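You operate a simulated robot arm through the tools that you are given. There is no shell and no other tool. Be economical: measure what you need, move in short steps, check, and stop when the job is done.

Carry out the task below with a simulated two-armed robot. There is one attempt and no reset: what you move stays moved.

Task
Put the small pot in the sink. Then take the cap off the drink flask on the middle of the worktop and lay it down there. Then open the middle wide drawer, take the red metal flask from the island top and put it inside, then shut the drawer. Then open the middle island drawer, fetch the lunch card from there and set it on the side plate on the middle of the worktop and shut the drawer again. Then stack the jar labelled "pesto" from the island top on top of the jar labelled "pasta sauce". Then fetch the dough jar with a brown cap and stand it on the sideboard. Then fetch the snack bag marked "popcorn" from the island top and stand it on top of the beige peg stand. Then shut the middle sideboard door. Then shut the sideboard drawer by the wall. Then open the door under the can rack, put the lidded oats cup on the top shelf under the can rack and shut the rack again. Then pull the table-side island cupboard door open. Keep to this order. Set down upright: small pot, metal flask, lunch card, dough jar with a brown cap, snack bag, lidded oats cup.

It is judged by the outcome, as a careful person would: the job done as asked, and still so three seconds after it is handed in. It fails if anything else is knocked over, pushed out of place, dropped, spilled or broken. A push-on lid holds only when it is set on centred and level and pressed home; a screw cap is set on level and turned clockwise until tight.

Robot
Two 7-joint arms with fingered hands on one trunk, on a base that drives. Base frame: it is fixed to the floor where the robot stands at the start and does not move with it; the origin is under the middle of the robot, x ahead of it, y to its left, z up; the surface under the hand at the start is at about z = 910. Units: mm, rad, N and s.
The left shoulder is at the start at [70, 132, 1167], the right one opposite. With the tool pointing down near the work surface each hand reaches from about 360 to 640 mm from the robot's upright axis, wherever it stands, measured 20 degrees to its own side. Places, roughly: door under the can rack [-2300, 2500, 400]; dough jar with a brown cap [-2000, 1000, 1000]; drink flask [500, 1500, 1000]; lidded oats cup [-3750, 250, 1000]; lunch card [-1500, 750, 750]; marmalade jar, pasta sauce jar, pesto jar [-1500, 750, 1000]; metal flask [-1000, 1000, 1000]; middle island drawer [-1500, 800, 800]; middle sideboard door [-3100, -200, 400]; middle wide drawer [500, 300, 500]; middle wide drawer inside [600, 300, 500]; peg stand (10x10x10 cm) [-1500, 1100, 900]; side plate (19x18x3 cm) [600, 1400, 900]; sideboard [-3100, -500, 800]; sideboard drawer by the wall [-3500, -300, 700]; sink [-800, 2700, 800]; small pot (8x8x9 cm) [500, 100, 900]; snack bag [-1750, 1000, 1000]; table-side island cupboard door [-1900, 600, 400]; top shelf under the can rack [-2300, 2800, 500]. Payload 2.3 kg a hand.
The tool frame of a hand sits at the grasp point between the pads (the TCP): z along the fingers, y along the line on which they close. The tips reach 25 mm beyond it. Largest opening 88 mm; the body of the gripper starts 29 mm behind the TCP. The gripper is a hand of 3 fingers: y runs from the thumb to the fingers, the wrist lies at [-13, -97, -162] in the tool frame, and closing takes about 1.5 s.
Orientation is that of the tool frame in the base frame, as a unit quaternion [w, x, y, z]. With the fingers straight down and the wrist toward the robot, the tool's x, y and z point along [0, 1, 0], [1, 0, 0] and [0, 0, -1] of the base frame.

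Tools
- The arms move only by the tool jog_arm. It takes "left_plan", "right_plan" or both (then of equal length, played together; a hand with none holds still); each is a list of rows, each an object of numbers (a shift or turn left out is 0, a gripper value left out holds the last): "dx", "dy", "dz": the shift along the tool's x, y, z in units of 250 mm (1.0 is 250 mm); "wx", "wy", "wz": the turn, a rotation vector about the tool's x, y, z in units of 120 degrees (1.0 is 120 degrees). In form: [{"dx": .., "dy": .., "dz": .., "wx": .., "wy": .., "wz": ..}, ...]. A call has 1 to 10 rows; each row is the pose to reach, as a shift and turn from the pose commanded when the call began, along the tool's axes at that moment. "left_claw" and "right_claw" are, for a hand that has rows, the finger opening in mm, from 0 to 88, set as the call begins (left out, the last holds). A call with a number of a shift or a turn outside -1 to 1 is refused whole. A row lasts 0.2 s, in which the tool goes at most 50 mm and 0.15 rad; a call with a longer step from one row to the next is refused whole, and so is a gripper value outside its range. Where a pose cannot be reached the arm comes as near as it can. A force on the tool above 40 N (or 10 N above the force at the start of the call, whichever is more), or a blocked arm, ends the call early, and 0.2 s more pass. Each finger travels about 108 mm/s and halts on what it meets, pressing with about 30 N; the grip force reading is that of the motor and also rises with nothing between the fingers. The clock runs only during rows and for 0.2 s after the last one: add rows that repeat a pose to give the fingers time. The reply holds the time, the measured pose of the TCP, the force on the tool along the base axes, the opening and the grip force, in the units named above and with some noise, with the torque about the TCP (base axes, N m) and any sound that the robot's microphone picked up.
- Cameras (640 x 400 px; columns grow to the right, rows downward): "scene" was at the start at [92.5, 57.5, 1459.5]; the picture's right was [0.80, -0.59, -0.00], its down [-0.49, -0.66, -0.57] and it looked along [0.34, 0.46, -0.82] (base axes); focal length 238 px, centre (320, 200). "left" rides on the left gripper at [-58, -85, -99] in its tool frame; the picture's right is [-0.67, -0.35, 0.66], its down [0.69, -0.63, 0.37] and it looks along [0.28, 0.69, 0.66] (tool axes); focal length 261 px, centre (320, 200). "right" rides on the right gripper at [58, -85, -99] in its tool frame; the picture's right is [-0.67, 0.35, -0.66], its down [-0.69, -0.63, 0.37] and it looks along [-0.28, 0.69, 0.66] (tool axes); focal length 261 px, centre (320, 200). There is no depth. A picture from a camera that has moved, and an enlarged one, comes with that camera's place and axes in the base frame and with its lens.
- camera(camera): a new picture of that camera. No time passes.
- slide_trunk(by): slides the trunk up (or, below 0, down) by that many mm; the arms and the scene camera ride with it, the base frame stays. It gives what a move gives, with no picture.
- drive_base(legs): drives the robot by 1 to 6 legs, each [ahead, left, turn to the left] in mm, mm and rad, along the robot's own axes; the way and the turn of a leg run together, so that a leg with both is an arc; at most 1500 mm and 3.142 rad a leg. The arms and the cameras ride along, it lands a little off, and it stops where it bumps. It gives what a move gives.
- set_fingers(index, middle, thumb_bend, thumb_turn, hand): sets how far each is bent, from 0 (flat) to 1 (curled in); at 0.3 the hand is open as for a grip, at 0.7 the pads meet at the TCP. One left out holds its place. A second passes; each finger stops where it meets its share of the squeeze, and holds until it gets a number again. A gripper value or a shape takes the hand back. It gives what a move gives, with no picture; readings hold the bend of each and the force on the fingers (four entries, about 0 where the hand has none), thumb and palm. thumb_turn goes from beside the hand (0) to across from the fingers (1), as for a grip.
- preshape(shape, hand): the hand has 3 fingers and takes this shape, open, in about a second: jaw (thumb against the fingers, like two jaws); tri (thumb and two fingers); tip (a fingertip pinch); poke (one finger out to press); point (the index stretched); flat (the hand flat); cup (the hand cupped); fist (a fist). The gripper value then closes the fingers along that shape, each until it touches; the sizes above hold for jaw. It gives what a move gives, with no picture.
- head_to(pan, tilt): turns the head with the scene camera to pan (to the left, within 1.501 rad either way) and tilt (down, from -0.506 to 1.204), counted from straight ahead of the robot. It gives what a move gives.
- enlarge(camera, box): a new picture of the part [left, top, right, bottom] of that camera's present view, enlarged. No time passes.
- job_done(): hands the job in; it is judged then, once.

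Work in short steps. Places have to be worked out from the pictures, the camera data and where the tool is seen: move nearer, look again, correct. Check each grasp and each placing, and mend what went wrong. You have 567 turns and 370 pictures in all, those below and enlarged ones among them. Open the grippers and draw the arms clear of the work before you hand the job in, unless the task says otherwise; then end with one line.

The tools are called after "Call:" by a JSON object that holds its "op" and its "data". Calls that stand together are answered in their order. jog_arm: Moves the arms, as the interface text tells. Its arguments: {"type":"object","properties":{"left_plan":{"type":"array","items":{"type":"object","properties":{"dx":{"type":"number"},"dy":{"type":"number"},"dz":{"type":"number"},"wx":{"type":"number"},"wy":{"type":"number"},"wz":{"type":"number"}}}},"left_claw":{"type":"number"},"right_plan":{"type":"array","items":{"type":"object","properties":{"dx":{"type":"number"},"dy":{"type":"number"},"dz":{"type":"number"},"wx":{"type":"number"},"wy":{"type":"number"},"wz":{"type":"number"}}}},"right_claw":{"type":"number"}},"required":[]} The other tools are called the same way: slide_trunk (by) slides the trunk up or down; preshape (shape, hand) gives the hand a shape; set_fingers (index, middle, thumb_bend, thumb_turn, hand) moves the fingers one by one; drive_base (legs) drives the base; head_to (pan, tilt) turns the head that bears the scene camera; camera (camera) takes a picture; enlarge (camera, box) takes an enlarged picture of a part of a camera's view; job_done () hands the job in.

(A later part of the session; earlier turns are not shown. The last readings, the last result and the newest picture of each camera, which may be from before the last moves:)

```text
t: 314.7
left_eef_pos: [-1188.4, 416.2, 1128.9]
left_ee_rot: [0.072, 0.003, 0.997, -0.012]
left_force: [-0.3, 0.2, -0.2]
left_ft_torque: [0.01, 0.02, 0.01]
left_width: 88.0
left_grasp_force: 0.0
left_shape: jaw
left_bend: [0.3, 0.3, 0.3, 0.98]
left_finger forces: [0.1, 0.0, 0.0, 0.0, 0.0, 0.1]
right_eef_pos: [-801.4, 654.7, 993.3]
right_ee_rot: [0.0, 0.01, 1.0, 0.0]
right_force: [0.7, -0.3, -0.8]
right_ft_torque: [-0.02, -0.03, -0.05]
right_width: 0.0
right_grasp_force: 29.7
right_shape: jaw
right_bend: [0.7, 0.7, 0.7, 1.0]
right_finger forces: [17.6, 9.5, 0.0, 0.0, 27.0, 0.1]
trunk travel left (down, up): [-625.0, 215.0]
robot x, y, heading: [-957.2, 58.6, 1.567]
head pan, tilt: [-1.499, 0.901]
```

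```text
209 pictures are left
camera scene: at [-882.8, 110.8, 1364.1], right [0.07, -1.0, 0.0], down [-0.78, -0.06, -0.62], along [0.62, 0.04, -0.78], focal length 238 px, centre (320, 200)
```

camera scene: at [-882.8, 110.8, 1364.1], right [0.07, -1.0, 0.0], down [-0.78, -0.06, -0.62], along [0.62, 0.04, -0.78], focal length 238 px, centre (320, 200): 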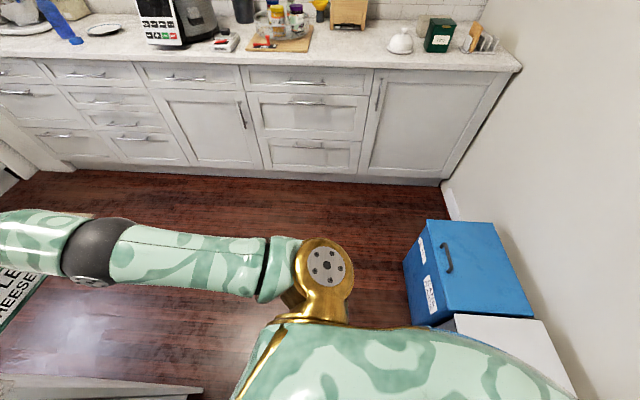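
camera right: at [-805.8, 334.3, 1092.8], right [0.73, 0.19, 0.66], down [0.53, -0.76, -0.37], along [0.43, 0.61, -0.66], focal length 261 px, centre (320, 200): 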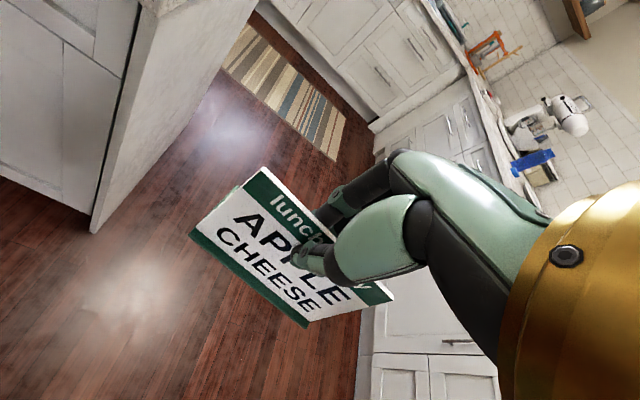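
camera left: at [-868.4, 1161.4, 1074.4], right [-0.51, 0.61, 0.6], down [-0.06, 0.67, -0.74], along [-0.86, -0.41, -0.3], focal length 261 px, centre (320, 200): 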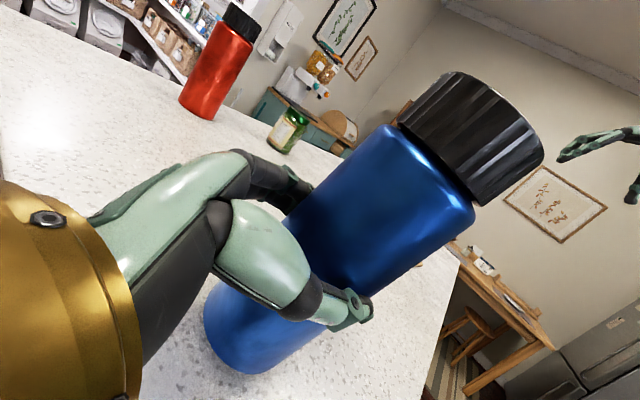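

Call:
{"op": "jog_arm", "data": {"right_plan": [{"dy": -0.1, "dz": -0.12}, {"dy": -0.2, "dz": -0.26}, {"dy": -0.3, "dz": -0.4}, {"dy": -0.35, "dz": -0.56}, {"dy": -0.4, "dz": -0.72}, {"dy": -0.4, "dz": -0.84}]}}

Call:
{"op": "camera", "data": {"camera": "right"}}

```text
t: 316.1
left_eef_pos: [-1189.2, 416.1, 1130.6]
left_ee_rot: [0.072, 0.003, 0.997, -0.011]
left_force: [0.9, 0.5, 0.6]
left_ft_torque: [-0.02, 0.03, 0.0]
left_width: 87.7
left_grasp_force: 0.1
left_shape: jaw
left_bend: [0.3, 0.3, 0.3, 0.98]
left_finger forces: [0.0, 0.0, 0.0, 0.1, 0.0, 0.2]
right_eef_pos: [-806.4, 549.7, 1199.3]
right_ee_rot: [0.0, 0.01, 1.0, -0.001]
right_force: [-0.9, -0.6, -0.5]
right_ft_torque: [-0.03, 0.0, 0.0]
right_width: 0.1
right_grasp_force: 30.1
right_shape: jaw
right_bend: [0.7, 0.7, 0.7, 1.0]
right_finger forces: [17.7, 9.6, 0.1, 0.1, 27.2, 0.1]
right hand out of reach, approached as far as the arm can: row 6
trunk travel left (down, up): [-625.0, 215.0]
robot x, y, heading: [-959.6, 50.4, 1.562]
head pan, tilt: [-1.499, 0.901]
```

```text
208 pictures are left
camera right: at [-865.1, 467.8, 1298.6], right [0.68, 0.34, 0.65], down [0.67, -0.64, -0.37], along [0.3, 0.69, -0.66], focal length 261 px, centre (320, 200)
```

right: 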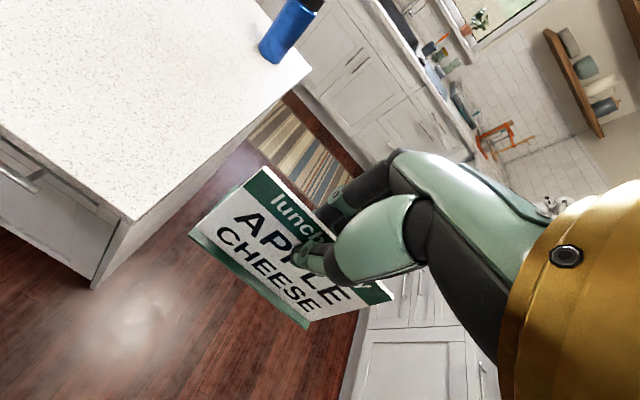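

Call:
{"op": "drive_base", "data": {"legs": [[130, 0, 0], [0, -420, 0], [0, 0, -1.545]]}}

Call:
{"op": "head_to", "data": {"pan": -1.2, "tilt": 0.6}}

Call:
{"op": "camera", "data": {"camera": "scene"}}

```text
t: 323.4
left_eef_pos: [-179.5, 425.4, 1128.7]
left_ee_rot: [0.044, 0.699, 0.711, -0.058]
left_force: [0.2, 0.4, 0.3]
left_ft_torque: [-0.01, -0.01, 0.03]
left_width: 87.9
left_grasp_force: 0.1
left_shape: jaw
left_bend: [0.3, 0.3, 0.3, 0.98]
left_finger forces: [0.0, 0.0, 0.0, 0.0, 0.0, 0.1]
right_eef_pos: [-36.3, 44.6, 1200.3]
right_ee_rot: [-0.001, 0.707, 0.708, 0.0]
right_force: [0.3, 0.3, 0.0]
right_ft_torque: [0.01, 0.01, 0.04]
right_width: 0.3
right_grasp_force: 29.7
right_shape: jaw
right_bend: [0.7, 0.7, 0.7, 1.0]
right_finger forces: [17.6, 9.3, 0.1, 0.1, 26.8, 0.0]
trunk travel left (down, up): [-625.0, 215.0]
robot x, y, heading: [-536.9, 182.0, 0.022]
head pan, tilt: [-1.499, 0.901]
```

```text
t: 324.2
left_eef_pos: [-179.6, 425.1, 1128.0]
left_ee_rot: [0.044, 0.699, 0.711, -0.059]
left_force: [0.8, 0.3, -1.2]
left_ft_torque: [-0.02, -0.01, -0.01]
left_width: 87.9
left_grasp_force: 0.1
left_shape: jaw
left_bend: [0.3, 0.3, 0.3, 0.98]
left_finger forces: [0.0, 0.0, 0.0, 0.1, 0.1, 0.0]
right_eef_pos: [-36.7, 42.6, 1200.0]
right_ee_rot: [-0.001, 0.707, 0.707, 0.0]
right_force: [0.0, -0.1, -0.2]
right_ft_torque: [0.01, -0.01, -0.02]
right_width: 0.0
right_grasp_force: 29.9
right_shape: jaw
right_bend: [0.7, 0.7, 0.7, 1.0]
right_finger forces: [17.5, 9.3, 0.0, 0.1, 26.7, 0.1]
trunk travel left (down, up): [-625.0, 215.0]
robot x, y, heading: [-532.1, 186.2, 0.021]
head pan, tilt: [-1.201, 0.6]
```

```text
207 pictures are left
camera scene: at [-450.8, 104.4, 1388.9], right [-0.92, -0.38, 0.0], down [-0.22, 0.52, -0.82], along [0.31, -0.76, -0.57], focal length 238 px, centre (320, 200)
```

scene: 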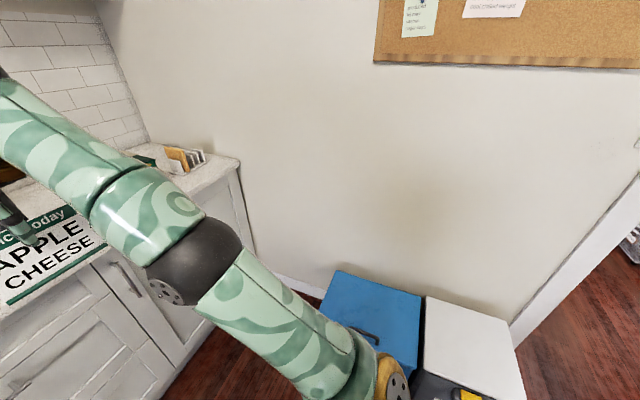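

Bins look in place. I drive up the aisle to the worktop plate.

Call:
{"op": "drive_base", "data": {"legs": [[0, 0, -0.021], [130, 0, 0], [0, 1355, 0]]}}

Call:
{"op": "head_to", "data": {"pan": -0.1, "tilt": 0.7}}

Call:
{"op": "camera", "data": {"camera": "scene"}}

```text
t: 332.4
left_eef_pos: [-25.8, 1801.5, 1129.1]
left_ee_rot: [0.043, 0.713, 0.697, -0.06]
left_force: [0.1, 0.1, -0.2]
left_ft_torque: [-0.02, 0.0, 0.01]
left_width: 88.0
left_grasp_force: 0.0
left_shape: jaw
left_bend: [0.3, 0.3, 0.3, 0.98]
left_finger forces: [0.1, 0.0, 0.0, 0.0, 0.0, 0.0]
right_eef_pos: [102.0, 1414.9, 1199.8]
right_ee_rot: [-0.001, 0.72, 0.694, 0.0]
right_force: [1.6, 0.2, 0.4]
right_ft_torque: [-0.03, 0.0, 0.01]
right_width: 0.1
right_grasp_force: 29.6
right_shape: jaw
right_bend: [0.7, 0.7, 0.7, 1.0]
right_finger forces: [17.5, 9.3, 0.0, 0.0, 26.7, 0.0]
trunk travel left (down, up): [-625.0, 215.0]
robot x, y, heading: [-391.2, 1576.0, -0.021]
head pan, tilt: [-1.201, 0.6]
```

```text
t: 333.7
left_eef_pos: [-26.1, 1802.2, 1129.6]
left_ee_rot: [0.044, 0.713, 0.697, -0.059]
left_force: [0.2, 1.0, 0.2]
left_ft_torque: [0.0, 0.01, 0.02]
left_width: 87.8
left_grasp_force: 0.1
left_shape: jaw
left_bend: [0.3, 0.3, 0.3, 0.98]
left_finger forces: [0.0, 0.0, 0.1, 0.1, 0.0, 0.0]
right_eef_pos: [101.8, 1416.1, 1199.4]
right_ee_rot: [-0.001, 0.721, 0.693, 0.0]
right_force: [0.3, 0.6, -0.4]
right_ft_torque: [0.0, -0.03, -0.01]
right_width: 0.1
right_grasp_force: 30.1
right_shape: jaw
right_bend: [0.7, 0.7, 0.7, 1.0]
right_finger forces: [17.5, 9.3, 0.0, 0.0, 26.8, 0.0]
trunk travel left (down, up): [-625.0, 215.0]
robot x, y, heading: [-388.8, 1575.0, -0.02]
head pan, tilt: [-0.099, 0.7]
```

```text
206 pictures are left
camera scene: at [-255.6, 1566.0, 1380.3], right [-0.12, -0.99, 0.0], down [-0.64, 0.08, -0.76], along [0.76, -0.09, -0.64], focal length 238 px, centre (320, 200)
```

scene: 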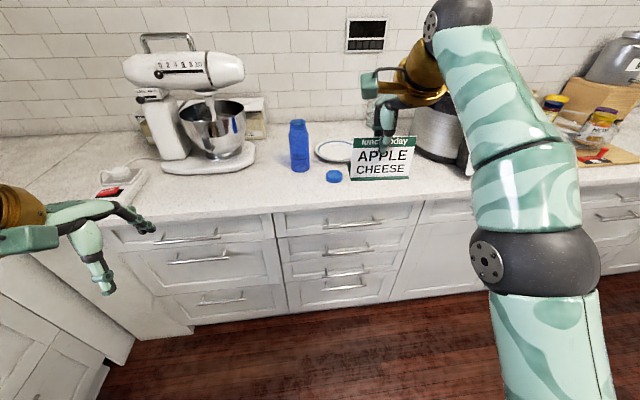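

Call:
{"op": "drive_base", "data": {"legs": [[0, -10, 0.02], [370, 0, 0]]}}

Call:
{"op": "head_to", "data": {"pan": -0.3, "tilt": 0.8}}

Call:
{"op": "camera", "data": {"camera": "scene"}}

Call:
{"op": "camera", "data": {"camera": "right"}}

```text
t: 336.4
left_eef_pos: [336.4, 1801.5, 1130.0]
left_ee_rot: [0.045, 0.706, 0.705, -0.058]
left_force: [0.2, 0.1, 0.5]
left_ft_torque: [0.02, 0.01, -0.01]
left_width: 88.1
left_grasp_force: 0.0
left_shape: jaw
left_bend: [0.3, 0.3, 0.3, 0.98]
left_finger forces: [0.0, 0.0, 0.1, 0.0, 0.0, 0.1]
right_eef_pos: [472.2, 1418.1, 1200.0]
right_ee_rot: [0.0, 0.713, 0.702, 0.001]
right_force: [-0.4, 0.5, 0.6]
right_ft_torque: [-0.01, 0.03, 0.02]
right_width: 0.2
right_grasp_force: 29.8
right_shape: jaw
right_bend: [0.7, 0.7, 0.7, 1.0]
right_finger forces: [17.5, 9.3, 0.0, 0.0, 26.6, 0.0]
trunk travel left (down, up): [-625.0, 215.0]
robot x, y, heading: [-21.6, 1569.5, 0.003]
head pan, tilt: [-0.099, 0.7]
```

```text
t: 337.1
left_eef_pos: [337.2, 1802.0, 1129.9]
left_ee_rot: [0.043, 0.706, 0.705, -0.058]
left_force: [-1.5, 0.1, -0.3]
left_ft_torque: [0.0, -0.01, 0.01]
left_width: 87.8
left_grasp_force: 0.1
left_shape: jaw
left_bend: [0.3, 0.3, 0.3, 0.98]
left_finger forces: [0.0, 0.0, 0.1, 0.0, 0.1, 0.1]
right_eef_pos: [473.9, 1418.2, 1200.8]
right_ee_rot: [-0.001, 0.713, 0.701, 0.001]
right_force: [0.0, 0.2, 0.0]
right_ft_torque: [0.01, 0.0, -0.01]
right_width: 0.1
right_grasp_force: 29.8
right_shape: jaw
right_bend: [0.7, 0.7, 0.7, 1.0]
right_finger forces: [17.5, 9.2, 0.0, 0.0, 26.8, 0.1]
trunk travel left (down, up): [-625.0, 215.0]
robot x, y, heading: [-22.4, 1570.8, 0.004]
head pan, tilt: [-0.3, 0.799]
```

```text
205 pictures are left
camera scene: at [105.8, 1544.6, 1372.1], right [-0.29, -0.96, 0.0], down [-0.69, 0.21, -0.7], along [0.67, -0.2, -0.72], focal length 238 px, centre (320, 200)
```

scene: 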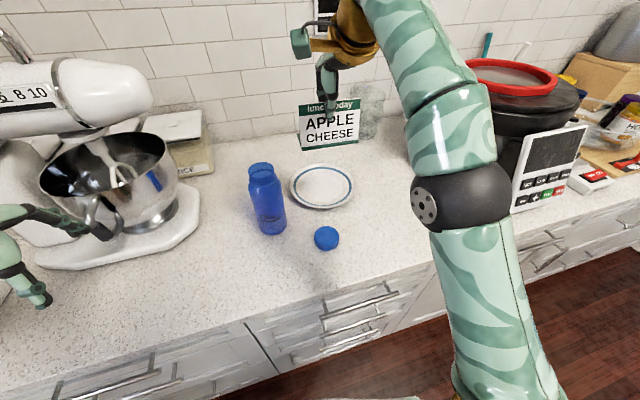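

```text
204 pictures are left
camera right: at [389.4, 1478.7, 1298.7], right [0.34, -0.68, 0.65], down [-0.64, -0.68, -0.37], along [0.69, -0.3, -0.66], focal length 261 px, centre (320, 200)
```

right: 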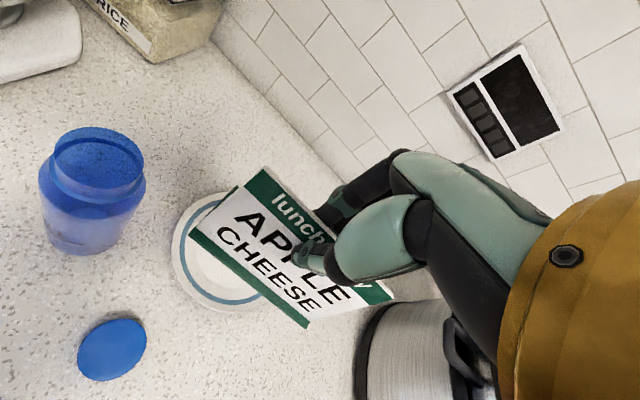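

Plate centre ≈[570, 1402]. I bring the base 15 mm nearer, then move the card over the plate while lowering.

Call:
{"op": "drive_base", "data": {"legs": [[15, 0, 0]]}}

Call:
{"op": "jog_arm", "data": {"right_plan": [{"dz": 0.14}, {"dz": 0.28, "dy": 0.04}, {"dz": 0.38, "dy": 0.12, "dx": -0.03}, {"dz": 0.48, "dy": 0.22, "dx": -0.06}, {"dz": 0.56, "dy": 0.3, "dx": -0.06}, {"dz": 0.56, "dy": 0.3, "dx": -0.06}]}}

Call:
{"op": "camera", "data": {"camera": "right"}}

Call:
{"op": "camera", "data": {"camera": "scene"}}

```text
t: 337.9
left_eef_pos: [349.5, 1801.0, 1130.6]
left_ee_rot: [0.045, 0.706, 0.705, -0.057]
left_force: [-0.6, 0.8, 0.2]
left_ft_torque: [0.02, -0.01, 0.01]
left_width: 87.8
left_grasp_force: 0.2
left_shape: jaw
left_bend: [0.3, 0.3, 0.3, 0.98]
left_finger forces: [0.1, 0.0, 0.1, 0.1, 0.1, 0.0]
right_eef_pos: [484.8, 1418.0, 1201.5]
right_ee_rot: [0.0, 0.712, 0.702, 0.002]
right_force: [-1.1, 0.2, -0.4]
right_ft_torque: [-0.03, 0.01, -0.01]
right_width: 0.0
right_grasp_force: 30.3
right_shape: jaw
right_bend: [0.7, 0.7, 0.7, 1.0]
right_finger forces: [17.6, 9.4, 0.0, 0.0, 26.8, 0.0]
trunk travel left (down, up): [-625.0, 215.0]
robot x, y, heading: [-5.9, 1566.5, 0.002]
head pan, tilt: [-0.3, 0.799]
```

```text
t: 339.3
left_eef_pos: [351.3, 1800.8, 1130.7]
left_ee_rot: [0.045, 0.705, 0.706, -0.057]
left_force: [-0.3, -0.9, 0.7]
left_ft_torque: [-0.02, 0.01, -0.03]
left_width: 88.0
left_grasp_force: 0.1
left_shape: jaw
left_bend: [0.3, 0.3, 0.3, 0.98]
left_finger forces: [0.0, 0.1, 0.0, 0.0, 0.1, 0.1]
right_eef_pos: [562.6, 1398.9, 1061.0]
right_ee_rot: [-0.001, 0.713, 0.701, 0.0]
right_force: [0.7, 0.3, -0.4]
right_ft_torque: [0.02, -0.01, 0.02]
right_width: 0.0
right_grasp_force: 29.6
right_shape: jaw
right_bend: [0.7, 0.7, 0.7, 1.0]
right_finger forces: [17.5, 9.4, 0.0, 0.0, 27.1, 0.0]
trunk travel left (down, up): [-625.0, 215.0]
robot x, y, heading: [-3.7, 1565.0, 0.004]
head pan, tilt: [-0.3, 0.799]
```

```text
203 pictures are left
camera right: at [478.9, 1459.6, 1159.3], right [0.34, -0.68, 0.66], down [-0.64, -0.68, -0.37], along [0.69, -0.3, -0.66], focal length 261 px, centre (320, 200)
```

right: 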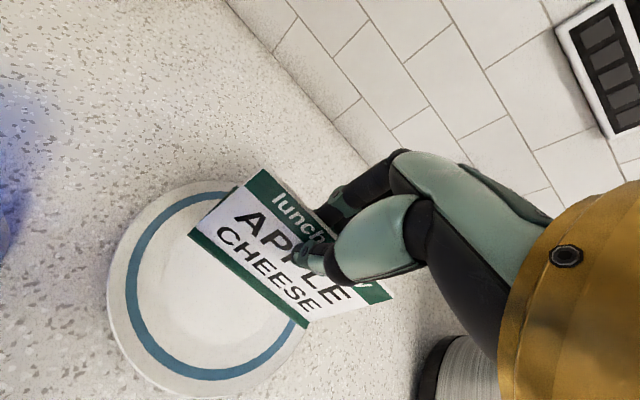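

```text
202 pictures are left
camera scene: at [119.8, 1544.7, 1372.1], right [-0.29, -0.96, 0.0], down [-0.69, 0.21, -0.7], along [0.67, -0.2, -0.72], focal length 238 px, centre (320, 200)
```

scene: 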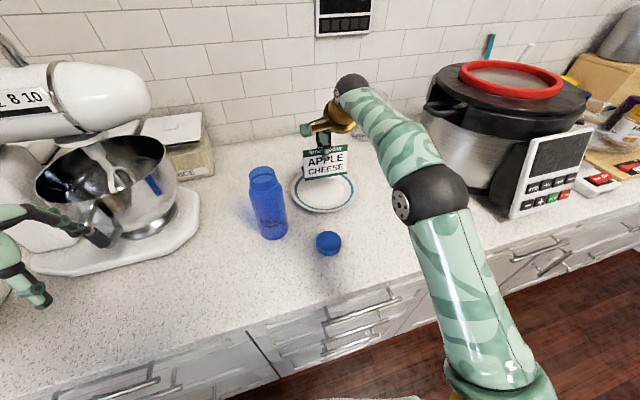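

Card is above the plate's centre. I lower to just above, then slowly to contact.

Call:
{"op": "jog_arm", "data": {"right_plan": [{"dz": 0.1, "dx": 0.015}, {"dz": 0.2, "dx": 0.015}, {"dz": 0.26, "dx": 0.015}, {"dz": 0.29, "dx": 0.015}, {"dz": 0.29, "dx": 0.015}]}}

Call:
{"op": "camera", "data": {"camera": "right"}}

Call:
{"op": "enlarge", "data": {"camera": "scene", "box": [240, 130, 400, 230]}}

```text
t: 340.5
left_eef_pos: [349.7, 1800.8, 1131.9]
left_ee_rot: [0.045, 0.706, 0.705, -0.057]
left_force: [0.2, -0.1, 0.3]
left_ft_torque: [-0.01, 0.04, 0.02]
left_width: 87.9
left_grasp_force: 0.1
left_shape: jaw
left_bend: [0.3, 0.3, 0.3, 0.98]
left_finger forces: [0.0, 0.0, 0.1, 0.0, 0.0, 0.0]
right_eef_pos: [562.2, 1405.2, 990.8]
right_ee_rot: [0.004, 0.712, 0.703, 0.005]
right_force: [7.6, -4.8, 26.0]
right_ft_torque: [-0.06, -0.26, -0.01]
right_width: 0.0
right_grasp_force: 29.6
right_shape: jaw
right_bend: [0.7, 0.7, 0.72, 1.0]
right_finger forces: [23.1, 12.9, 0.1, 0.0, 31.6, 0.1]
trunk travel left (down, up): [-625.0, 215.0]
robot x, y, heading: [-4.3, 1570.9, 0.003]
head pan, tilt: [-0.3, 0.799]
```

```text
201 pictures are left
camera right: at [476.6, 1465.8, 1089.3], right [0.33, -0.68, 0.66], down [-0.64, -0.67, -0.37], along [0.7, -0.3, -0.65], focal length 261 px, centre (320, 200)
```

right: 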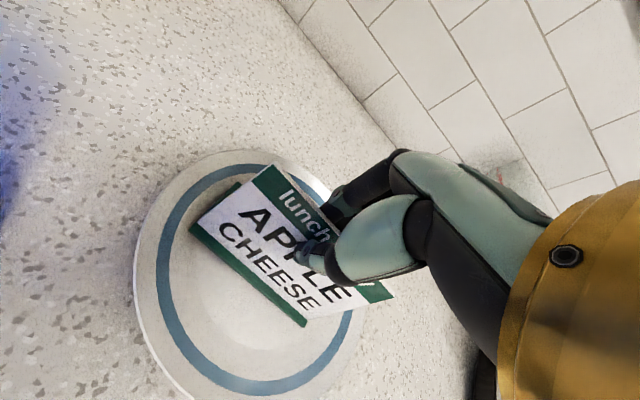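

```text
4.00 times, centred on (320, 180) of scene
camera zoom: at [116.6, 1544.7, 1372.9], right [-0.29, -0.96, 0.0], down [-0.68, 0.21, -0.7], along [0.67, -0.2, -0.72], focal length 951 px, centre (320, 280)
```

zoom: 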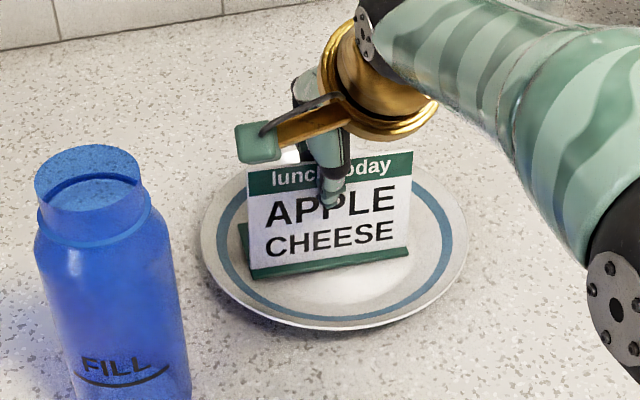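

The card is on the plate (26 N). I ease up 3 mm and release.

Call:
{"op": "jog_arm", "data": {"right_plan": [{"dz": -0.012}]}}

Call:
{"op": "jog_arm", "data": {"right_plan": [{}, {}, {}, {}], "right_claw": 50}}

Call:
{"op": "enlarge", "data": {"camera": "scene", "box": [240, 130, 400, 230]}}

```text
t: 340.9
left_eef_pos: [350.7, 1800.1, 1131.5]
left_ee_rot: [0.045, 0.705, 0.705, -0.057]
left_force: [-0.3, -0.3, -1.6]
left_ft_torque: [-0.02, -0.02, 0.01]
left_width: 87.9
left_grasp_force: 0.0
left_shape: jaw
left_bend: [0.3, 0.3, 0.3, 0.98]
left_finger forces: [0.0, 0.0, 0.0, 0.1, 0.0, 0.0]
right_eef_pos: [560.7, 1405.5, 992.4]
right_ee_rot: [0.001, 0.712, 0.702, 0.002]
right_force: [7.8, -3.9, 23.3]
right_ft_torque: [-0.07, -0.31, -0.08]
right_width: 0.0
right_grasp_force: 30.3
right_shape: jaw
right_bend: [0.7, 0.7, 0.72, 1.0]
right_finger forces: [23.1, 12.8, 0.1, 0.1, 31.1, 0.1]
trunk travel left (down, up): [-625.0, 215.0]
robot x, y, heading: [-5.4, 1568.6, 0.004]
head pan, tilt: [-0.3, 0.799]
```

```text
t: 341.9
left_eef_pos: [353.1, 1800.8, 1129.5]
left_ee_rot: [0.043, 0.706, 0.705, -0.059]
left_force: [-0.3, -0.5, 0.5]
left_ft_torque: [0.0, -0.01, -0.01]
left_width: 88.0
left_grasp_force: 0.0
left_shape: jaw
left_bend: [0.3, 0.3, 0.3, 0.98]
left_finger forces: [0.0, 0.1, 0.0, 0.0, 0.1, 0.0]
right_eef_pos: [562.1, 1404.3, 988.9]
right_ee_rot: [-0.001, 0.712, 0.702, 0.0]
right_force: [-0.3, 0.3, 0.3]
right_ft_torque: [0.01, 0.0, 0.03]
right_width: 49.6
right_grasp_force: 0.1
right_shape: jaw
right_bend: [0.74, 0.42, 0.66, 1.0]
right_finger forces: [0.1, 0.1, 0.0, 0.0, 0.1, 0.0]
trunk travel left (down, up): [-625.0, 215.0]
robot x, y, heading: [-6.6, 1569.0, 0.004]
head pan, tilt: [-0.3, 0.799]
```

```text
4.00 times, centred on (320, 180) of scene
camera zoom: at [120.6, 1544.7, 1372.0], right [-0.29, -0.96, 0.0], down [-0.69, 0.21, -0.7], along [0.67, -0.2, -0.72], focal length 951 px, centre (320, 280)
```

zoom: 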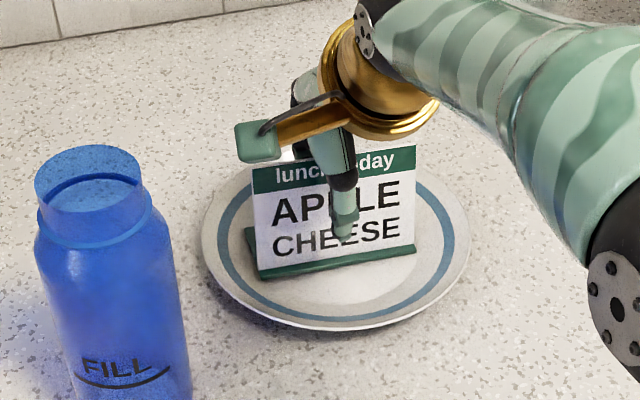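

Released; I raise straight up.

Call:
{"op": "jog_arm", "data": {"right_plan": [{"dz": -0.06}, {"dz": -0.2}, {"dz": -0.38}, {"dz": -0.56}]}}

Call:
{"op": "enlarge", "data": {"camera": "scene", "box": [240, 130, 400, 230]}}

```text
t: 342.9
left_eef_pos: [350.6, 1800.9, 1130.1]
left_ee_rot: [0.044, 0.706, 0.704, -0.058]
left_force: [0.4, -0.7, 0.1]
left_ft_torque: [-0.02, -0.03, -0.03]
left_width: 88.0
left_grasp_force: 0.1
left_shape: jaw
left_bend: [0.3, 0.3, 0.3, 0.98]
left_finger forces: [0.1, 0.0, 0.0, 0.0, 0.0, 0.0]
right_eef_pos: [546.2, 1401.9, 1119.3]
right_ee_rot: [-0.001, 0.713, 0.701, 0.001]
right_force: [-0.2, 0.8, -0.8]
right_ft_torque: [0.02, 0.03, -0.03]
right_width: 50.0
right_grasp_force: 0.1
right_shape: jaw
right_bend: [0.74, 0.42, 0.66, 1.0]
right_finger forces: [0.0, 0.0, 0.1, 0.0, 0.1, 0.0]
right hand out of reach, approached as far as the arm can: row 4
trunk travel left (down, up): [-625.0, 215.0]
robot x, y, heading: [-11.8, 1568.9, 0.004]
head pan, tilt: [-0.3, 0.799]
```

```text
4.00 times, centred on (320, 180) of scene
camera zoom: at [119.0, 1544.7, 1372.2], right [-0.29, -0.96, 0.0], down [-0.69, 0.21, -0.7], along [0.67, -0.2, -0.72], focal length 951 px, centre (320, 280)
```

zoom: 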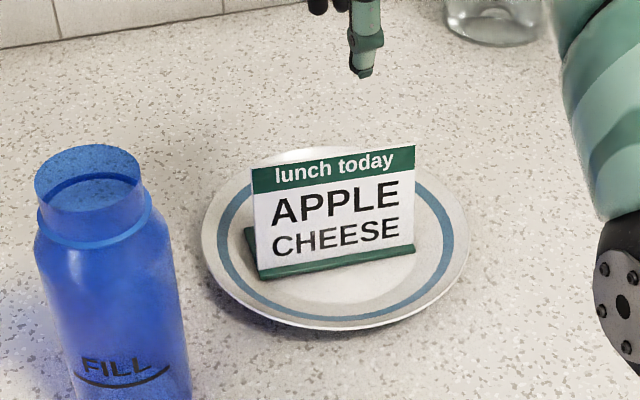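

Lunch card stands on the plate. Now back to the island drawer: raise the trunk, retreat, and drive round.

Call:
{"op": "slide_trunk", "data": {"by": 100}}

Call:
{"op": "drive_base", "data": {"legs": [[-380, 0, 0], [0, -1370, 0], [0, 0, 1.545]]}}

```text
t: 344.2
left_eef_pos: [353.0, 1800.8, 1230.1]
left_ee_rot: [0.044, 0.706, 0.704, -0.058]
left_force: [0.8, 0.0, -0.1]
left_ft_torque: [0.02, 0.0, 0.03]
left_width: 87.8
left_grasp_force: 0.0
left_shape: jaw
left_bend: [0.3, 0.3, 0.3, 0.98]
left_finger forces: [0.0, 0.0, 0.0, 0.0, 0.1, 0.0]
right_eef_pos: [547.5, 1401.3, 1218.5]
right_ee_rot: [-0.001, 0.712, 0.702, 0.001]
right_force: [-0.7, -0.4, -1.1]
right_ft_torque: [0.01, -0.02, 0.01]
right_width: 49.8
right_grasp_force: 0.1
right_shape: jaw
right_bend: [0.74, 0.42, 0.66, 1.0]
right_finger forces: [0.1, 0.1, 0.0, 0.0, 0.0, 0.0]
trunk travel left (down, up): [-725.0, 115.0]
robot x, y, heading: [-6.3, 1567.9, 0.002]
head pan, tilt: [-0.3, 0.799]
```

```text
t: 356.7
left_eef_pos: [-592.6, 575.5, 1228.2]
left_ee_rot: [0.071, 0.033, 0.997, -0.012]
left_force: [-0.7, -0.9, -0.4]
left_ft_torque: [0.0, 0.0, 0.01]
left_width: 88.3
left_grasp_force: 0.1
left_shape: jaw
left_bend: [0.3, 0.3, 0.3, 0.98]
left_finger forces: [0.0, 0.1, 0.0, 0.0, 0.0, 0.0]
right_eef_pos: [-182.4, 743.2, 1218.8]
right_ee_rot: [0.0, 0.041, 0.999, 0.0]
right_force: [-0.5, -0.2, -0.4]
right_ft_torque: [0.01, 0.02, -0.03]
right_width: 49.9
right_grasp_force: 0.0
right_shape: jaw
right_bend: [0.74, 0.42, 0.66, 1.0]
right_finger forces: [0.0, 0.0, 0.0, 0.0, 0.1, 0.0]
trunk travel left (down, up): [-725.0, 115.0]
robot x, y, heading: [-388.4, 205.7, 1.508]
head pan, tilt: [-0.3, 0.799]
```

Call:
{"op": "drive_base", "data": {"legs": [[-30, 0, 0.063], [0, 620, 0], [-320, 0, 0], [0, 450, 0]]}}

Call:
{"op": "head_to", "data": {"pan": 0, "tilt": 0.8}}

Call:
{"op": "camera", "data": {"camera": "scene"}}

```text
t: 364.6
left_eef_pos: [-1671.6, 228.5, 1229.9]
left_ee_rot: [0.071, 0.012, 0.997, -0.01]
left_force: [1.0, -0.2, 0.6]
left_ft_torque: [0.0, -0.01, 0.02]
left_width: 87.9
left_grasp_force: 0.0
left_shape: jaw
left_bend: [0.3, 0.3, 0.3, 0.98]
left_finger forces: [0.1, 0.0, 0.0, 0.1, 0.0, 0.0]
right_eef_pos: [-1268.0, 415.3, 1218.2]
right_ee_rot: [-0.001, 0.02, 1.0, -0.001]
right_force: [-0.7, -0.2, 0.1]
right_ft_torque: [0.02, 0.03, 0.0]
right_width: 49.9
right_grasp_force: 0.1
right_shape: jaw
right_bend: [0.74, 0.42, 0.66, 1.0]
right_finger forces: [0.1, 0.0, 0.1, 0.0, 0.0, 0.0]
trunk travel left (down, up): [-725.0, 115.0]
robot x, y, heading: [-1450.4, -135.4, 1.555]
head pan, tilt: [-0.3, 0.799]
```

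```text
t: 365.4
left_eef_pos: [-1672.6, 229.5, 1229.0]
left_ee_rot: [0.072, 0.012, 0.997, -0.01]
left_force: [0.1, 0.6, -0.8]
left_ft_torque: [-0.01, 0.0, 0.0]
left_width: 87.6
left_grasp_force: 0.1
left_shape: jaw
left_bend: [0.3, 0.3, 0.3, 0.98]
left_finger forces: [0.1, 0.0, 0.0, 0.1, 0.1, 0.0]
right_eef_pos: [-1268.7, 415.8, 1219.6]
right_ee_rot: [-0.001, 0.019, 1.0, 0.0]
right_force: [-1.1, 0.0, 0.7]
right_ft_torque: [0.0, 0.02, 0.01]
right_width: 49.8
right_grasp_force: 0.0
right_shape: jaw
right_bend: [0.74, 0.42, 0.66, 1.0]
right_finger forces: [0.1, 0.0, 0.1, 0.0, 0.1, 0.0]
trunk travel left (down, up): [-725.0, 115.0]
robot x, y, heading: [-1450.5, -134.8, 1.556]
head pan, tilt: [0.0, 0.799]
```

```text
197 pictures are left
camera scene: at [-1446.3, -5.0, 1472.1], right [1.0, -0.02, 0.0], down [-0.01, -0.72, -0.7], along [0.01, 0.7, -0.72], focal length 238 px, centre (320, 200)
```

scene: 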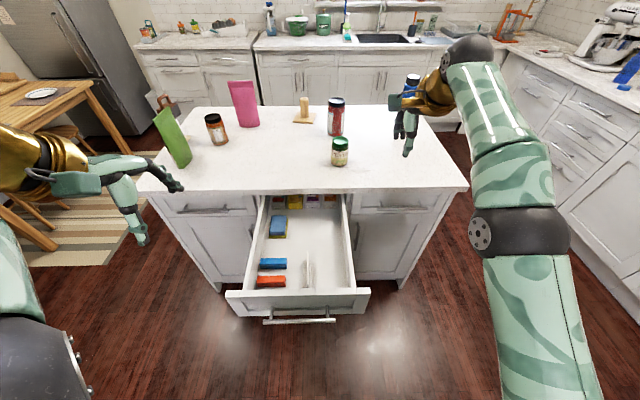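

Call:
{"op": "drive_base", "data": {"legs": [[-150, 190, 0]]}}

Call:
{"op": "jog_arm", "data": {"right_plan": [{"dy": -0.16}, {"dy": -0.32}, {"dy": -0.48}, {"dy": -0.62}, {"dy": -0.7}], "right_claw": 0}}

```text
t: 367.2
left_eef_pos: [-1862.1, 81.8, 1229.5]
left_ee_rot: [0.071, 0.012, 0.997, -0.011]
left_force: [-0.5, -0.5, 0.1]
left_ft_torque: [0.04, -0.03, 0.0]
left_width: 88.0
left_grasp_force: 0.0
left_shape: jaw
left_bend: [0.3, 0.3, 0.3, 0.98]
left_finger forces: [0.0, 0.0, 0.0, 0.0, 0.0, 0.1]
right_eef_pos: [-1459.4, 269.1, 1217.8]
right_ee_rot: [-0.002, 0.019, 1.0, -0.001]
right_force: [-0.3, 0.4, 0.3]
right_ft_torque: [0.02, 0.01, 0.02]
right_width: 49.8
right_grasp_force: 0.1
right_shape: jaw
right_bend: [0.74, 0.42, 0.66, 1.0]
right_finger forces: [0.1, 0.1, 0.1, 0.1, 0.0, 0.1]
trunk travel left (down, up): [-725.0, 115.0]
robot x, y, heading: [-1639.2, -283.0, 1.551]
head pan, tilt: [0.0, 0.799]
```

```text
t: 368.4
left_eef_pos: [-1863.3, 79.8, 1230.4]
left_ee_rot: [0.072, 0.012, 0.997, -0.011]
left_force: [0.0, 0.3, 0.5]
left_ft_torque: [-0.01, 0.0, 0.0]
left_width: 88.1
left_grasp_force: 0.1
left_shape: jaw
left_bend: [0.3, 0.3, 0.3, 0.98]
left_finger forces: [0.1, 0.0, 0.1, 0.0, 0.1, 0.0]
right_eef_pos: [-1466.4, 89.7, 1219.6]
right_ee_rot: [-0.001, 0.019, 1.0, 0.001]
right_force: [-0.8, -1.3, -1.0]
right_ft_torque: [0.02, 0.01, 0.0]
right_width: 0.3
right_grasp_force: 30.2
right_shape: jaw
right_bend: [0.7, 0.7, 0.37, 1.0]
right_finger forces: [0.0, 0.0, 0.0, 0.1, 0.0, 0.1]
right hand out of reach, approached as far as the arm can: row 3
trunk travel left (down, up): [-725.0, 115.0]
robot x, y, heading: [-1638.5, -285.1, 1.552]
head pan, tilt: [0.0, 0.799]
```

Hand is in front of the drawer; I lower the trunk to handle height.

Call:
{"op": "slide_trunk", "data": {"by": -400}}

Call:
{"op": "camera", "data": {"camera": "scene"}}

```text
t: 372.2
left_eef_pos: [-1863.0, 80.9, 829.2]
left_ee_rot: [0.072, 0.012, 0.997, -0.01]
left_force: [0.0, 0.3, 0.3]
left_ft_torque: [-0.02, 0.0, 0.0]
left_width: 87.5
left_grasp_force: 0.1
left_shape: jaw
left_bend: [0.3, 0.3, 0.3, 0.98]
left_finger forces: [0.1, 0.1, 0.0, 0.1, 0.1, 0.0]
right_eef_pos: [-1468.5, 91.9, 819.3]
right_ee_rot: [0.0, 0.018, 1.0, 0.0]
right_force: [0.5, -1.0, -0.2]
right_ft_torque: [0.0, -0.02, 0.04]
right_width: 0.0
right_grasp_force: 30.0
right_shape: jaw
right_bend: [0.7, 0.7, 0.37, 1.0]
right_finger forces: [0.1, 0.1, 0.1, 0.0, 0.1, 0.1]
trunk travel left (down, up): [-325.0, 515.0]
robot x, y, heading: [-1640.7, -287.1, 1.558]
head pan, tilt: [0.0, 0.799]
```

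```text
196 pictures are left
camera scene: at [-1637.2, -152.7, 1072.1], right [1.0, -0.02, 0.0], down [-0.01, -0.72, -0.7], along [0.01, 0.7, -0.72], focal length 238 px, centre (320, 200)
```

scene: 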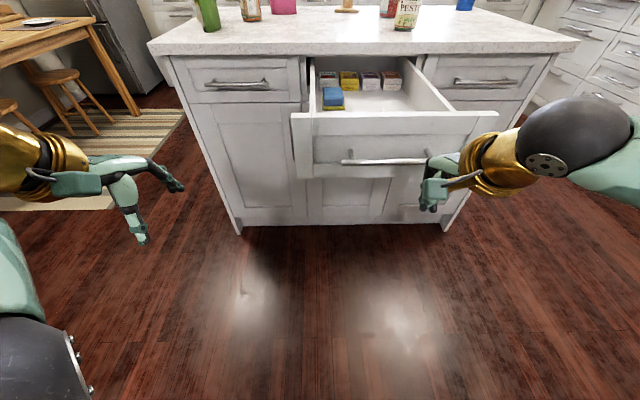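

I raise the left hand out of the way, then push the drawer by driving ahead.

Call:
{"op": "jog_arm", "data": {"left_plan": [{"dz": -0.16}, {"dz": -0.32}, {"dz": -0.48}, {"dz": -0.6}]}}

Call:
{"op": "drive_base", "data": {"legs": [[100, 0, 0], [230, 0, 0]]}}

Call:
{"op": "camera", "data": {"camera": "scene"}}

```text
t: 373.2
left_eef_pos: [-1887.7, 82.7, 977.8]
left_ee_rot: [0.074, 0.01, 0.997, -0.012]
left_force: [-0.4, 0.2, -0.8]
left_ft_torque: [-0.03, -0.03, -0.03]
left_width: 87.9
left_grasp_force: 0.1
left_shape: jaw
left_bend: [0.3, 0.3, 0.3, 0.98]
left_finger forces: [0.1, 0.0, 0.0, 0.1, 0.0, 0.0]
right_eef_pos: [-1468.5, 91.7, 819.7]
right_ee_rot: [0.0, 0.019, 1.0, 0.0]
right_force: [-0.4, -0.6, 0.4]
right_ft_torque: [-0.03, 0.01, 0.02]
right_width: 0.0
right_grasp_force: 30.0
right_shape: jaw
right_bend: [0.7, 0.7, 0.37, 1.0]
right_finger forces: [0.0, 0.0, 0.1, 0.0, 0.0, 0.0]
trunk travel left (down, up): [-325.0, 515.0]
robot x, y, heading: [-1639.4, -285.6, 1.555]
head pan, tilt: [0.0, 0.799]
```

```text
t: 375.8
left_eef_pos: [-1881.2, 417.9, 980.1]
left_ee_rot: [0.072, 0.012, 0.997, -0.011]
left_force: [0.6, 0.5, 0.2]
left_ft_torque: [0.0, 0.0, -0.04]
left_width: 88.0
left_grasp_force: 0.0
left_shape: jaw
left_bend: [0.3, 0.3, 0.3, 0.98]
left_finger forces: [0.0, 0.1, 0.0, 0.0, 0.1, 0.0]
right_eef_pos: [-1460.6, 425.4, 820.3]
right_ee_rot: [-0.001, 0.019, 1.0, 0.0]
right_force: [-0.2, -0.3, -0.5]
right_ft_torque: [0.03, 0.0, 0.01]
right_width: 0.0
right_grasp_force: 29.8
right_shape: jaw
right_bend: [0.7, 0.7, 0.75, 1.0]
right_finger forces: [0.0, 0.0, 0.0, 0.0, 0.0, 0.1]
trunk travel left (down, up): [-325.0, 515.0]
robot x, y, heading: [-1635.7, 46.5, 1.55]
head pan, tilt: [0.0, 0.799]
```

```text
195 pictures are left
camera scene: at [-1631.0, 180.9, 1072.1], right [1.0, -0.02, 0.0], down [-0.01, -0.72, -0.7], along [0.01, 0.7, -0.72], focal length 238 px, centre (320, 200)
```

scene: 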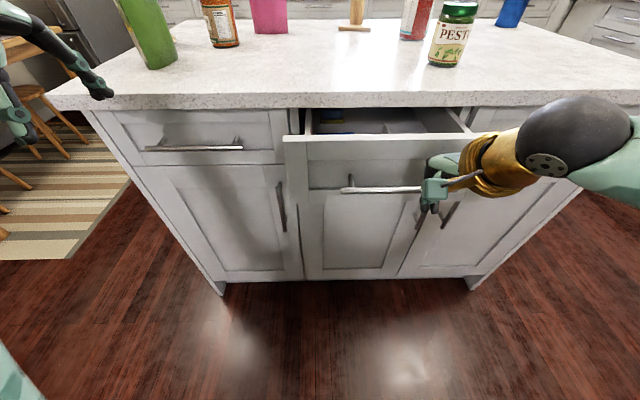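

Call:
{"op": "drive_base", "data": {"legs": [[85, 0, 0]]}}

Call:
{"op": "jog_arm", "data": {"right_plan": [{"dy": 0.04}, {"dy": 0.08}, {"dy": 0.12}, {"dy": 0.16}, {"dy": 0.2}, {"dy": 0.24}]}}

Call:
{"op": "camera", "data": {"camera": "scene"}}

```text
t: 376.8
left_eef_pos: [-1877.9, 502.0, 979.1]
left_ee_rot: [0.073, 0.012, 0.997, -0.011]
left_force: [0.1, 0.8, 0.5]
left_ft_torque: [-0.04, -0.03, 0.02]
left_width: 87.9
left_grasp_force: 0.1
left_shape: jaw
left_bend: [0.3, 0.3, 0.3, 0.98]
left_finger forces: [0.1, 0.1, 0.1, 0.1, 0.0, 0.1]
right_eef_pos: [-1459.8, 508.7, 819.7]
right_ee_rot: [-0.001, 0.019, 1.0, 0.0]
right_force: [0.2, 0.6, 0.7]
right_ft_torque: [-0.01, 0.02, 0.02]
right_width: 0.0
right_grasp_force: 30.1
right_shape: jaw
right_bend: [0.7, 0.7, 0.76, 1.0]
right_finger forces: [0.0, 0.0, 0.0, 0.0, 0.0, 0.0]
trunk travel left (down, up): [-325.0, 515.0]
robot x, y, heading: [-1632.2, 137.6, 1.553]
head pan, tilt: [0.0, 0.799]
```

```text
t: 378.2
left_eef_pos: [-1877.4, 500.4, 979.9]
left_ee_rot: [0.072, 0.012, 0.997, -0.01]
left_force: [0.5, 0.1, -0.4]
left_ft_torque: [0.0, -0.01, 0.0]
left_width: 88.1
left_grasp_force: 0.0
left_shape: jaw
left_bend: [0.3, 0.3, 0.3, 0.98]
left_finger forces: [0.0, 0.0, 0.1, 0.0, 0.0, 0.0]
right_eef_pos: [-1457.3, 567.7, 819.4]
right_ee_rot: [-0.001, 0.02, 1.0, 0.0]
right_force: [-1.5, -2.5, 0.2]
right_ft_torque: [-0.02, -0.03, -0.02]
right_width: 0.0
right_grasp_force: 29.8
right_shape: jaw
right_bend: [0.7, 0.7, 0.75, 1.0]
right_finger forces: [0.0, 0.1, 0.0, 0.1, 0.0, 0.0]
trunk travel left (down, up): [-325.0, 515.0]
robot x, y, heading: [-1634.2, 137.2, 1.549]
head pan, tilt: [0.0, 0.799]
```

```text
194 pictures are left
camera scene: at [-1629.5, 263.0, 1072.2], right [1.0, -0.02, 0.0], down [-0.01, -0.72, -0.7], along [0.01, 0.7, -0.72], focal length 238 px, centre (320, 200)
```

scene: 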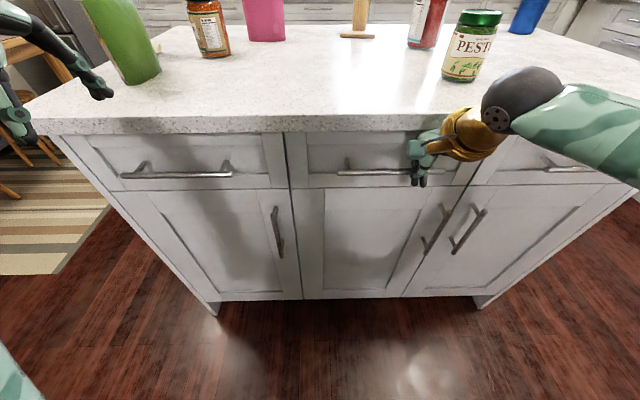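

Call:
{"op": "jog_arm", "data": {"right_plan": [{"dy": 0.03}, {"dy": 0.06}, {"dy": 0.09}, {"dy": 0.12}]}}

Call:
{"op": "enlarge", "data": {"camera": "scene", "box": [80, 110, 560, 310]}}

```text
t: 378.8
left_eef_pos: [-1877.6, 497.3, 981.1]
left_ee_rot: [0.073, 0.014, 0.997, -0.009]
left_force: [-0.5, 0.1, 0.4]
left_ft_torque: [-0.01, -0.01, 0.01]
left_width: 87.9
left_grasp_force: 0.0
left_shape: jaw
left_bend: [0.3, 0.3, 0.3, 0.98]
left_finger forces: [0.1, 0.1, 0.1, 0.0, 0.0, 0.0]
right_eef_pos: [-1457.3, 571.3, 818.1]
right_ee_rot: [0.001, 0.021, 1.0, -0.006]
right_force: [-0.5, -15.5, 0.6]
right_ft_torque: [-0.25, 0.03, -0.02]
right_width: 0.1
right_grasp_force: 30.2
right_shape: jaw
right_bend: [0.7, 0.7, 0.74, 1.0]
right_finger forces: [0.1, 0.0, 0.0, 0.0, 38.5, 4.5]
trunk travel left (down, up): [-325.0, 515.0]
robot x, y, heading: [-1633.4, 129.8, 1.549]
head pan, tilt: [0.0, 0.799]
stopped in row 2 (right hand): the force on the tool passed its limit at 45 N (the readings are from after the stop); the commanded pose is now the measured one
```

```text
1.33 times, centred on (320, 210) of scene
camera zoom: at [-1629.6, 258.4, 1072.9], right [1.0, -0.02, 0.0], down [-0.02, -0.71, -0.7], along [0.02, 0.7, -0.71], focal length 317 px, centre (320, 187)
```

zoom: 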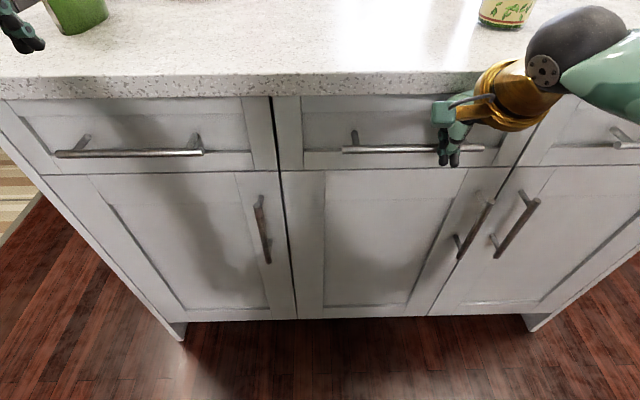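

The drawer looks flush. I back off 120 mm and verify.

Call:
{"op": "drive_base", "data": {"legs": [[-120, 0, 0]]}}

Call:
{"op": "enlarge", "data": {"camera": "scene", "box": [80, 90, 560, 290]}}

```text
t: 380.0
left_eef_pos: [-1880.9, 379.6, 979.4]
left_ee_rot: [0.072, 0.013, 0.997, -0.011]
left_force: [-0.3, -0.2, 0.4]
left_ft_torque: [-0.01, 0.01, -0.02]
left_width: 87.7
left_grasp_force: 0.1
left_shape: jaw
left_bend: [0.3, 0.3, 0.3, 0.98]
left_finger forces: [0.1, 0.0, 0.0, 0.0, 0.1, 0.1]
right_eef_pos: [-1459.2, 453.9, 815.9]
right_ee_rot: [0.0, 0.021, 1.0, -0.006]
right_force: [0.6, -0.6, 0.2]
right_ft_torque: [0.05, -0.06, 0.01]
right_width: 0.0
right_grasp_force: 29.8
right_shape: jaw
right_bend: [0.7, 0.7, 0.76, 1.0]
right_finger forces: [0.0, 0.1, 0.0, 0.0, 0.1, 0.0]
trunk travel left (down, up): [-325.0, 515.0]
robot x, y, heading: [-1633.1, 11.3, 1.546]
head pan, tilt: [0.0, 0.799]
```

```text
1.33 times, centred on (320, 190) of scene
camera zoom: at [-1631.9, 141.9, 1072.1], right [1.0, -0.02, 0.0], down [-0.02, -0.72, -0.7], along [0.01, 0.7, -0.72], focal length 317 px, centre (320, 213)
```

zoom: 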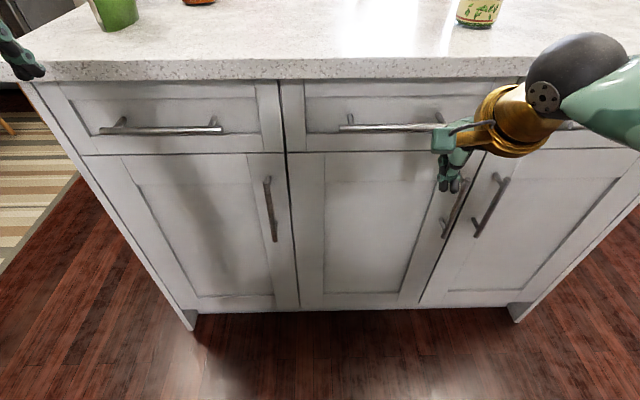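

The drawer is shut. Next the pesto jar: raise the trunk and look.

Call:
{"op": "slide_trunk", "data": {"by": 400}}

Call:
{"op": "head_to", "data": {"pan": -0.3, "tilt": 0.7}}

Call:
{"op": "camera", "data": {"camera": "scene"}}

```text
t: 383.9
left_eef_pos: [-1879.7, 379.6, 1379.1]
left_ee_rot: [0.073, 0.013, 0.997, -0.01]
left_force: [0.3, -0.1, -1.4]
left_ft_torque: [-0.02, 0.02, -0.01]
left_width: 88.2
left_grasp_force: 0.2
left_shape: jaw
left_bend: [0.3, 0.3, 0.3, 0.98]
left_finger forces: [0.1, 0.1, 0.1, 0.0, 0.1, 0.1]
right_eef_pos: [-1460.9, 455.1, 1215.8]
right_ee_rot: [0.0, 0.019, 1.0, -0.008]
right_force: [0.5, -0.4, 0.6]
right_ft_torque: [0.03, -0.02, -0.03]
right_width: 0.1
right_grasp_force: 30.2
right_shape: jaw
right_bend: [0.7, 0.7, 0.76, 1.0]
right_finger forces: [0.0, 0.0, 0.0, 0.1, 0.0, 0.0]
trunk travel left (down, up): [-725.0, 115.0]
robot x, y, heading: [-1632.8, 8.6, 1.552]
head pan, tilt: [0.0, 0.799]
```

```text
t: 384.7
left_eef_pos: [-1879.4, 379.6, 1380.4]
left_ee_rot: [0.073, 0.013, 0.997, -0.01]
left_force: [0.8, 0.1, -0.2]
left_ft_torque: [0.01, 0.02, 0.0]
left_width: 88.0
left_grasp_force: 0.0
left_shape: jaw
left_bend: [0.3, 0.3, 0.3, 0.98]
left_finger forces: [0.0, 0.1, 0.0, 0.1, 0.0, 0.0]
right_eef_pos: [-1459.3, 456.1, 1216.2]
right_ee_rot: [0.0, 0.021, 1.0, -0.007]
right_force: [0.5, 0.0, 0.1]
right_ft_torque: [0.0, -0.03, 0.02]
right_width: 0.0
right_grasp_force: 30.2
right_shape: jaw
right_bend: [0.7, 0.7, 0.76, 1.0]
right_finger forces: [0.1, 0.0, 0.0, 0.0, 0.0, 0.1]
trunk travel left (down, up): [-725.0, 115.0]
robot x, y, heading: [-1632.7, 11.5, 1.549]
head pan, tilt: [-0.3, 0.7]
```

```text
191 pictures are left
camera scene: at [-1606.8, 142.3, 1480.3], right [0.95, -0.32, 0.0], down [-0.2, -0.61, -0.76], along [0.24, 0.73, -0.64], focal length 238 px, centre (320, 200)
```

scene: 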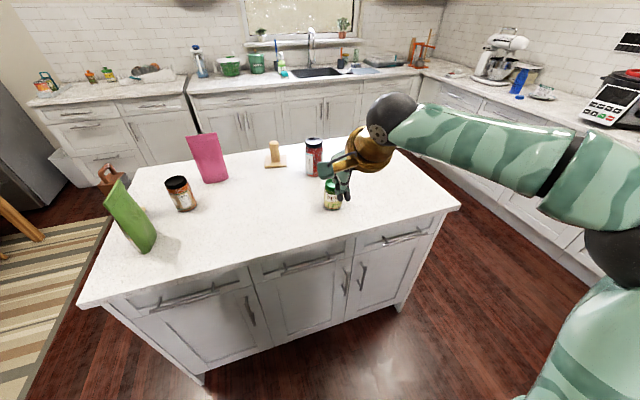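

Call:
{"op": "enlarge", "data": {"camera": "scene", "box": [90, 120, 250, 260]}}

Call:
{"op": "enlarge", "data": {"camera": "scene", "box": [250, 120, 370, 220]}}

```text
2.86 times, centred on (170, 190) of scene
camera zoom: at [-1606.8, 142.3, 1480.3], right [0.95, -0.32, 0.0], down [-0.2, -0.61, -0.76], along [0.24, 0.73, -0.64], focal length 679 px, centre (749, 229)
```

zoom: 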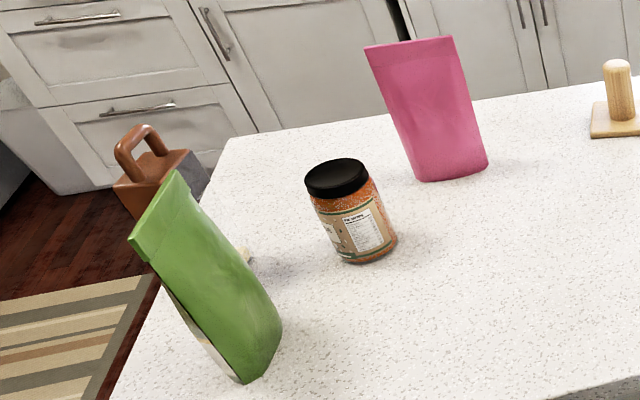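

```text
4.00 times, centred on (310, 170) of scene
camera zoom: at [-1606.8, 142.3, 1480.3], right [0.95, -0.32, 0.0], down [-0.2, -0.61, -0.76], along [0.24, 0.73, -0.64], focal length 951 px, centre (360, 320)
```

zoom: 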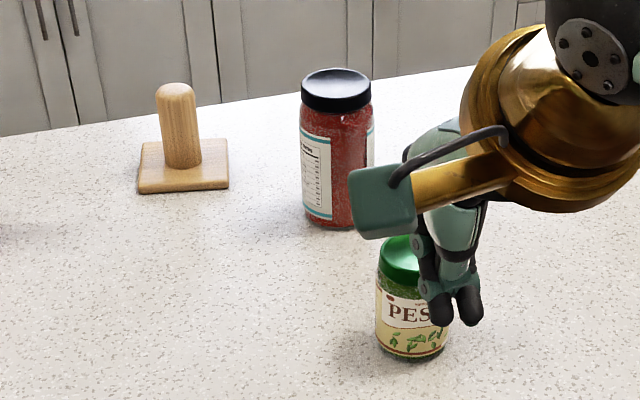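

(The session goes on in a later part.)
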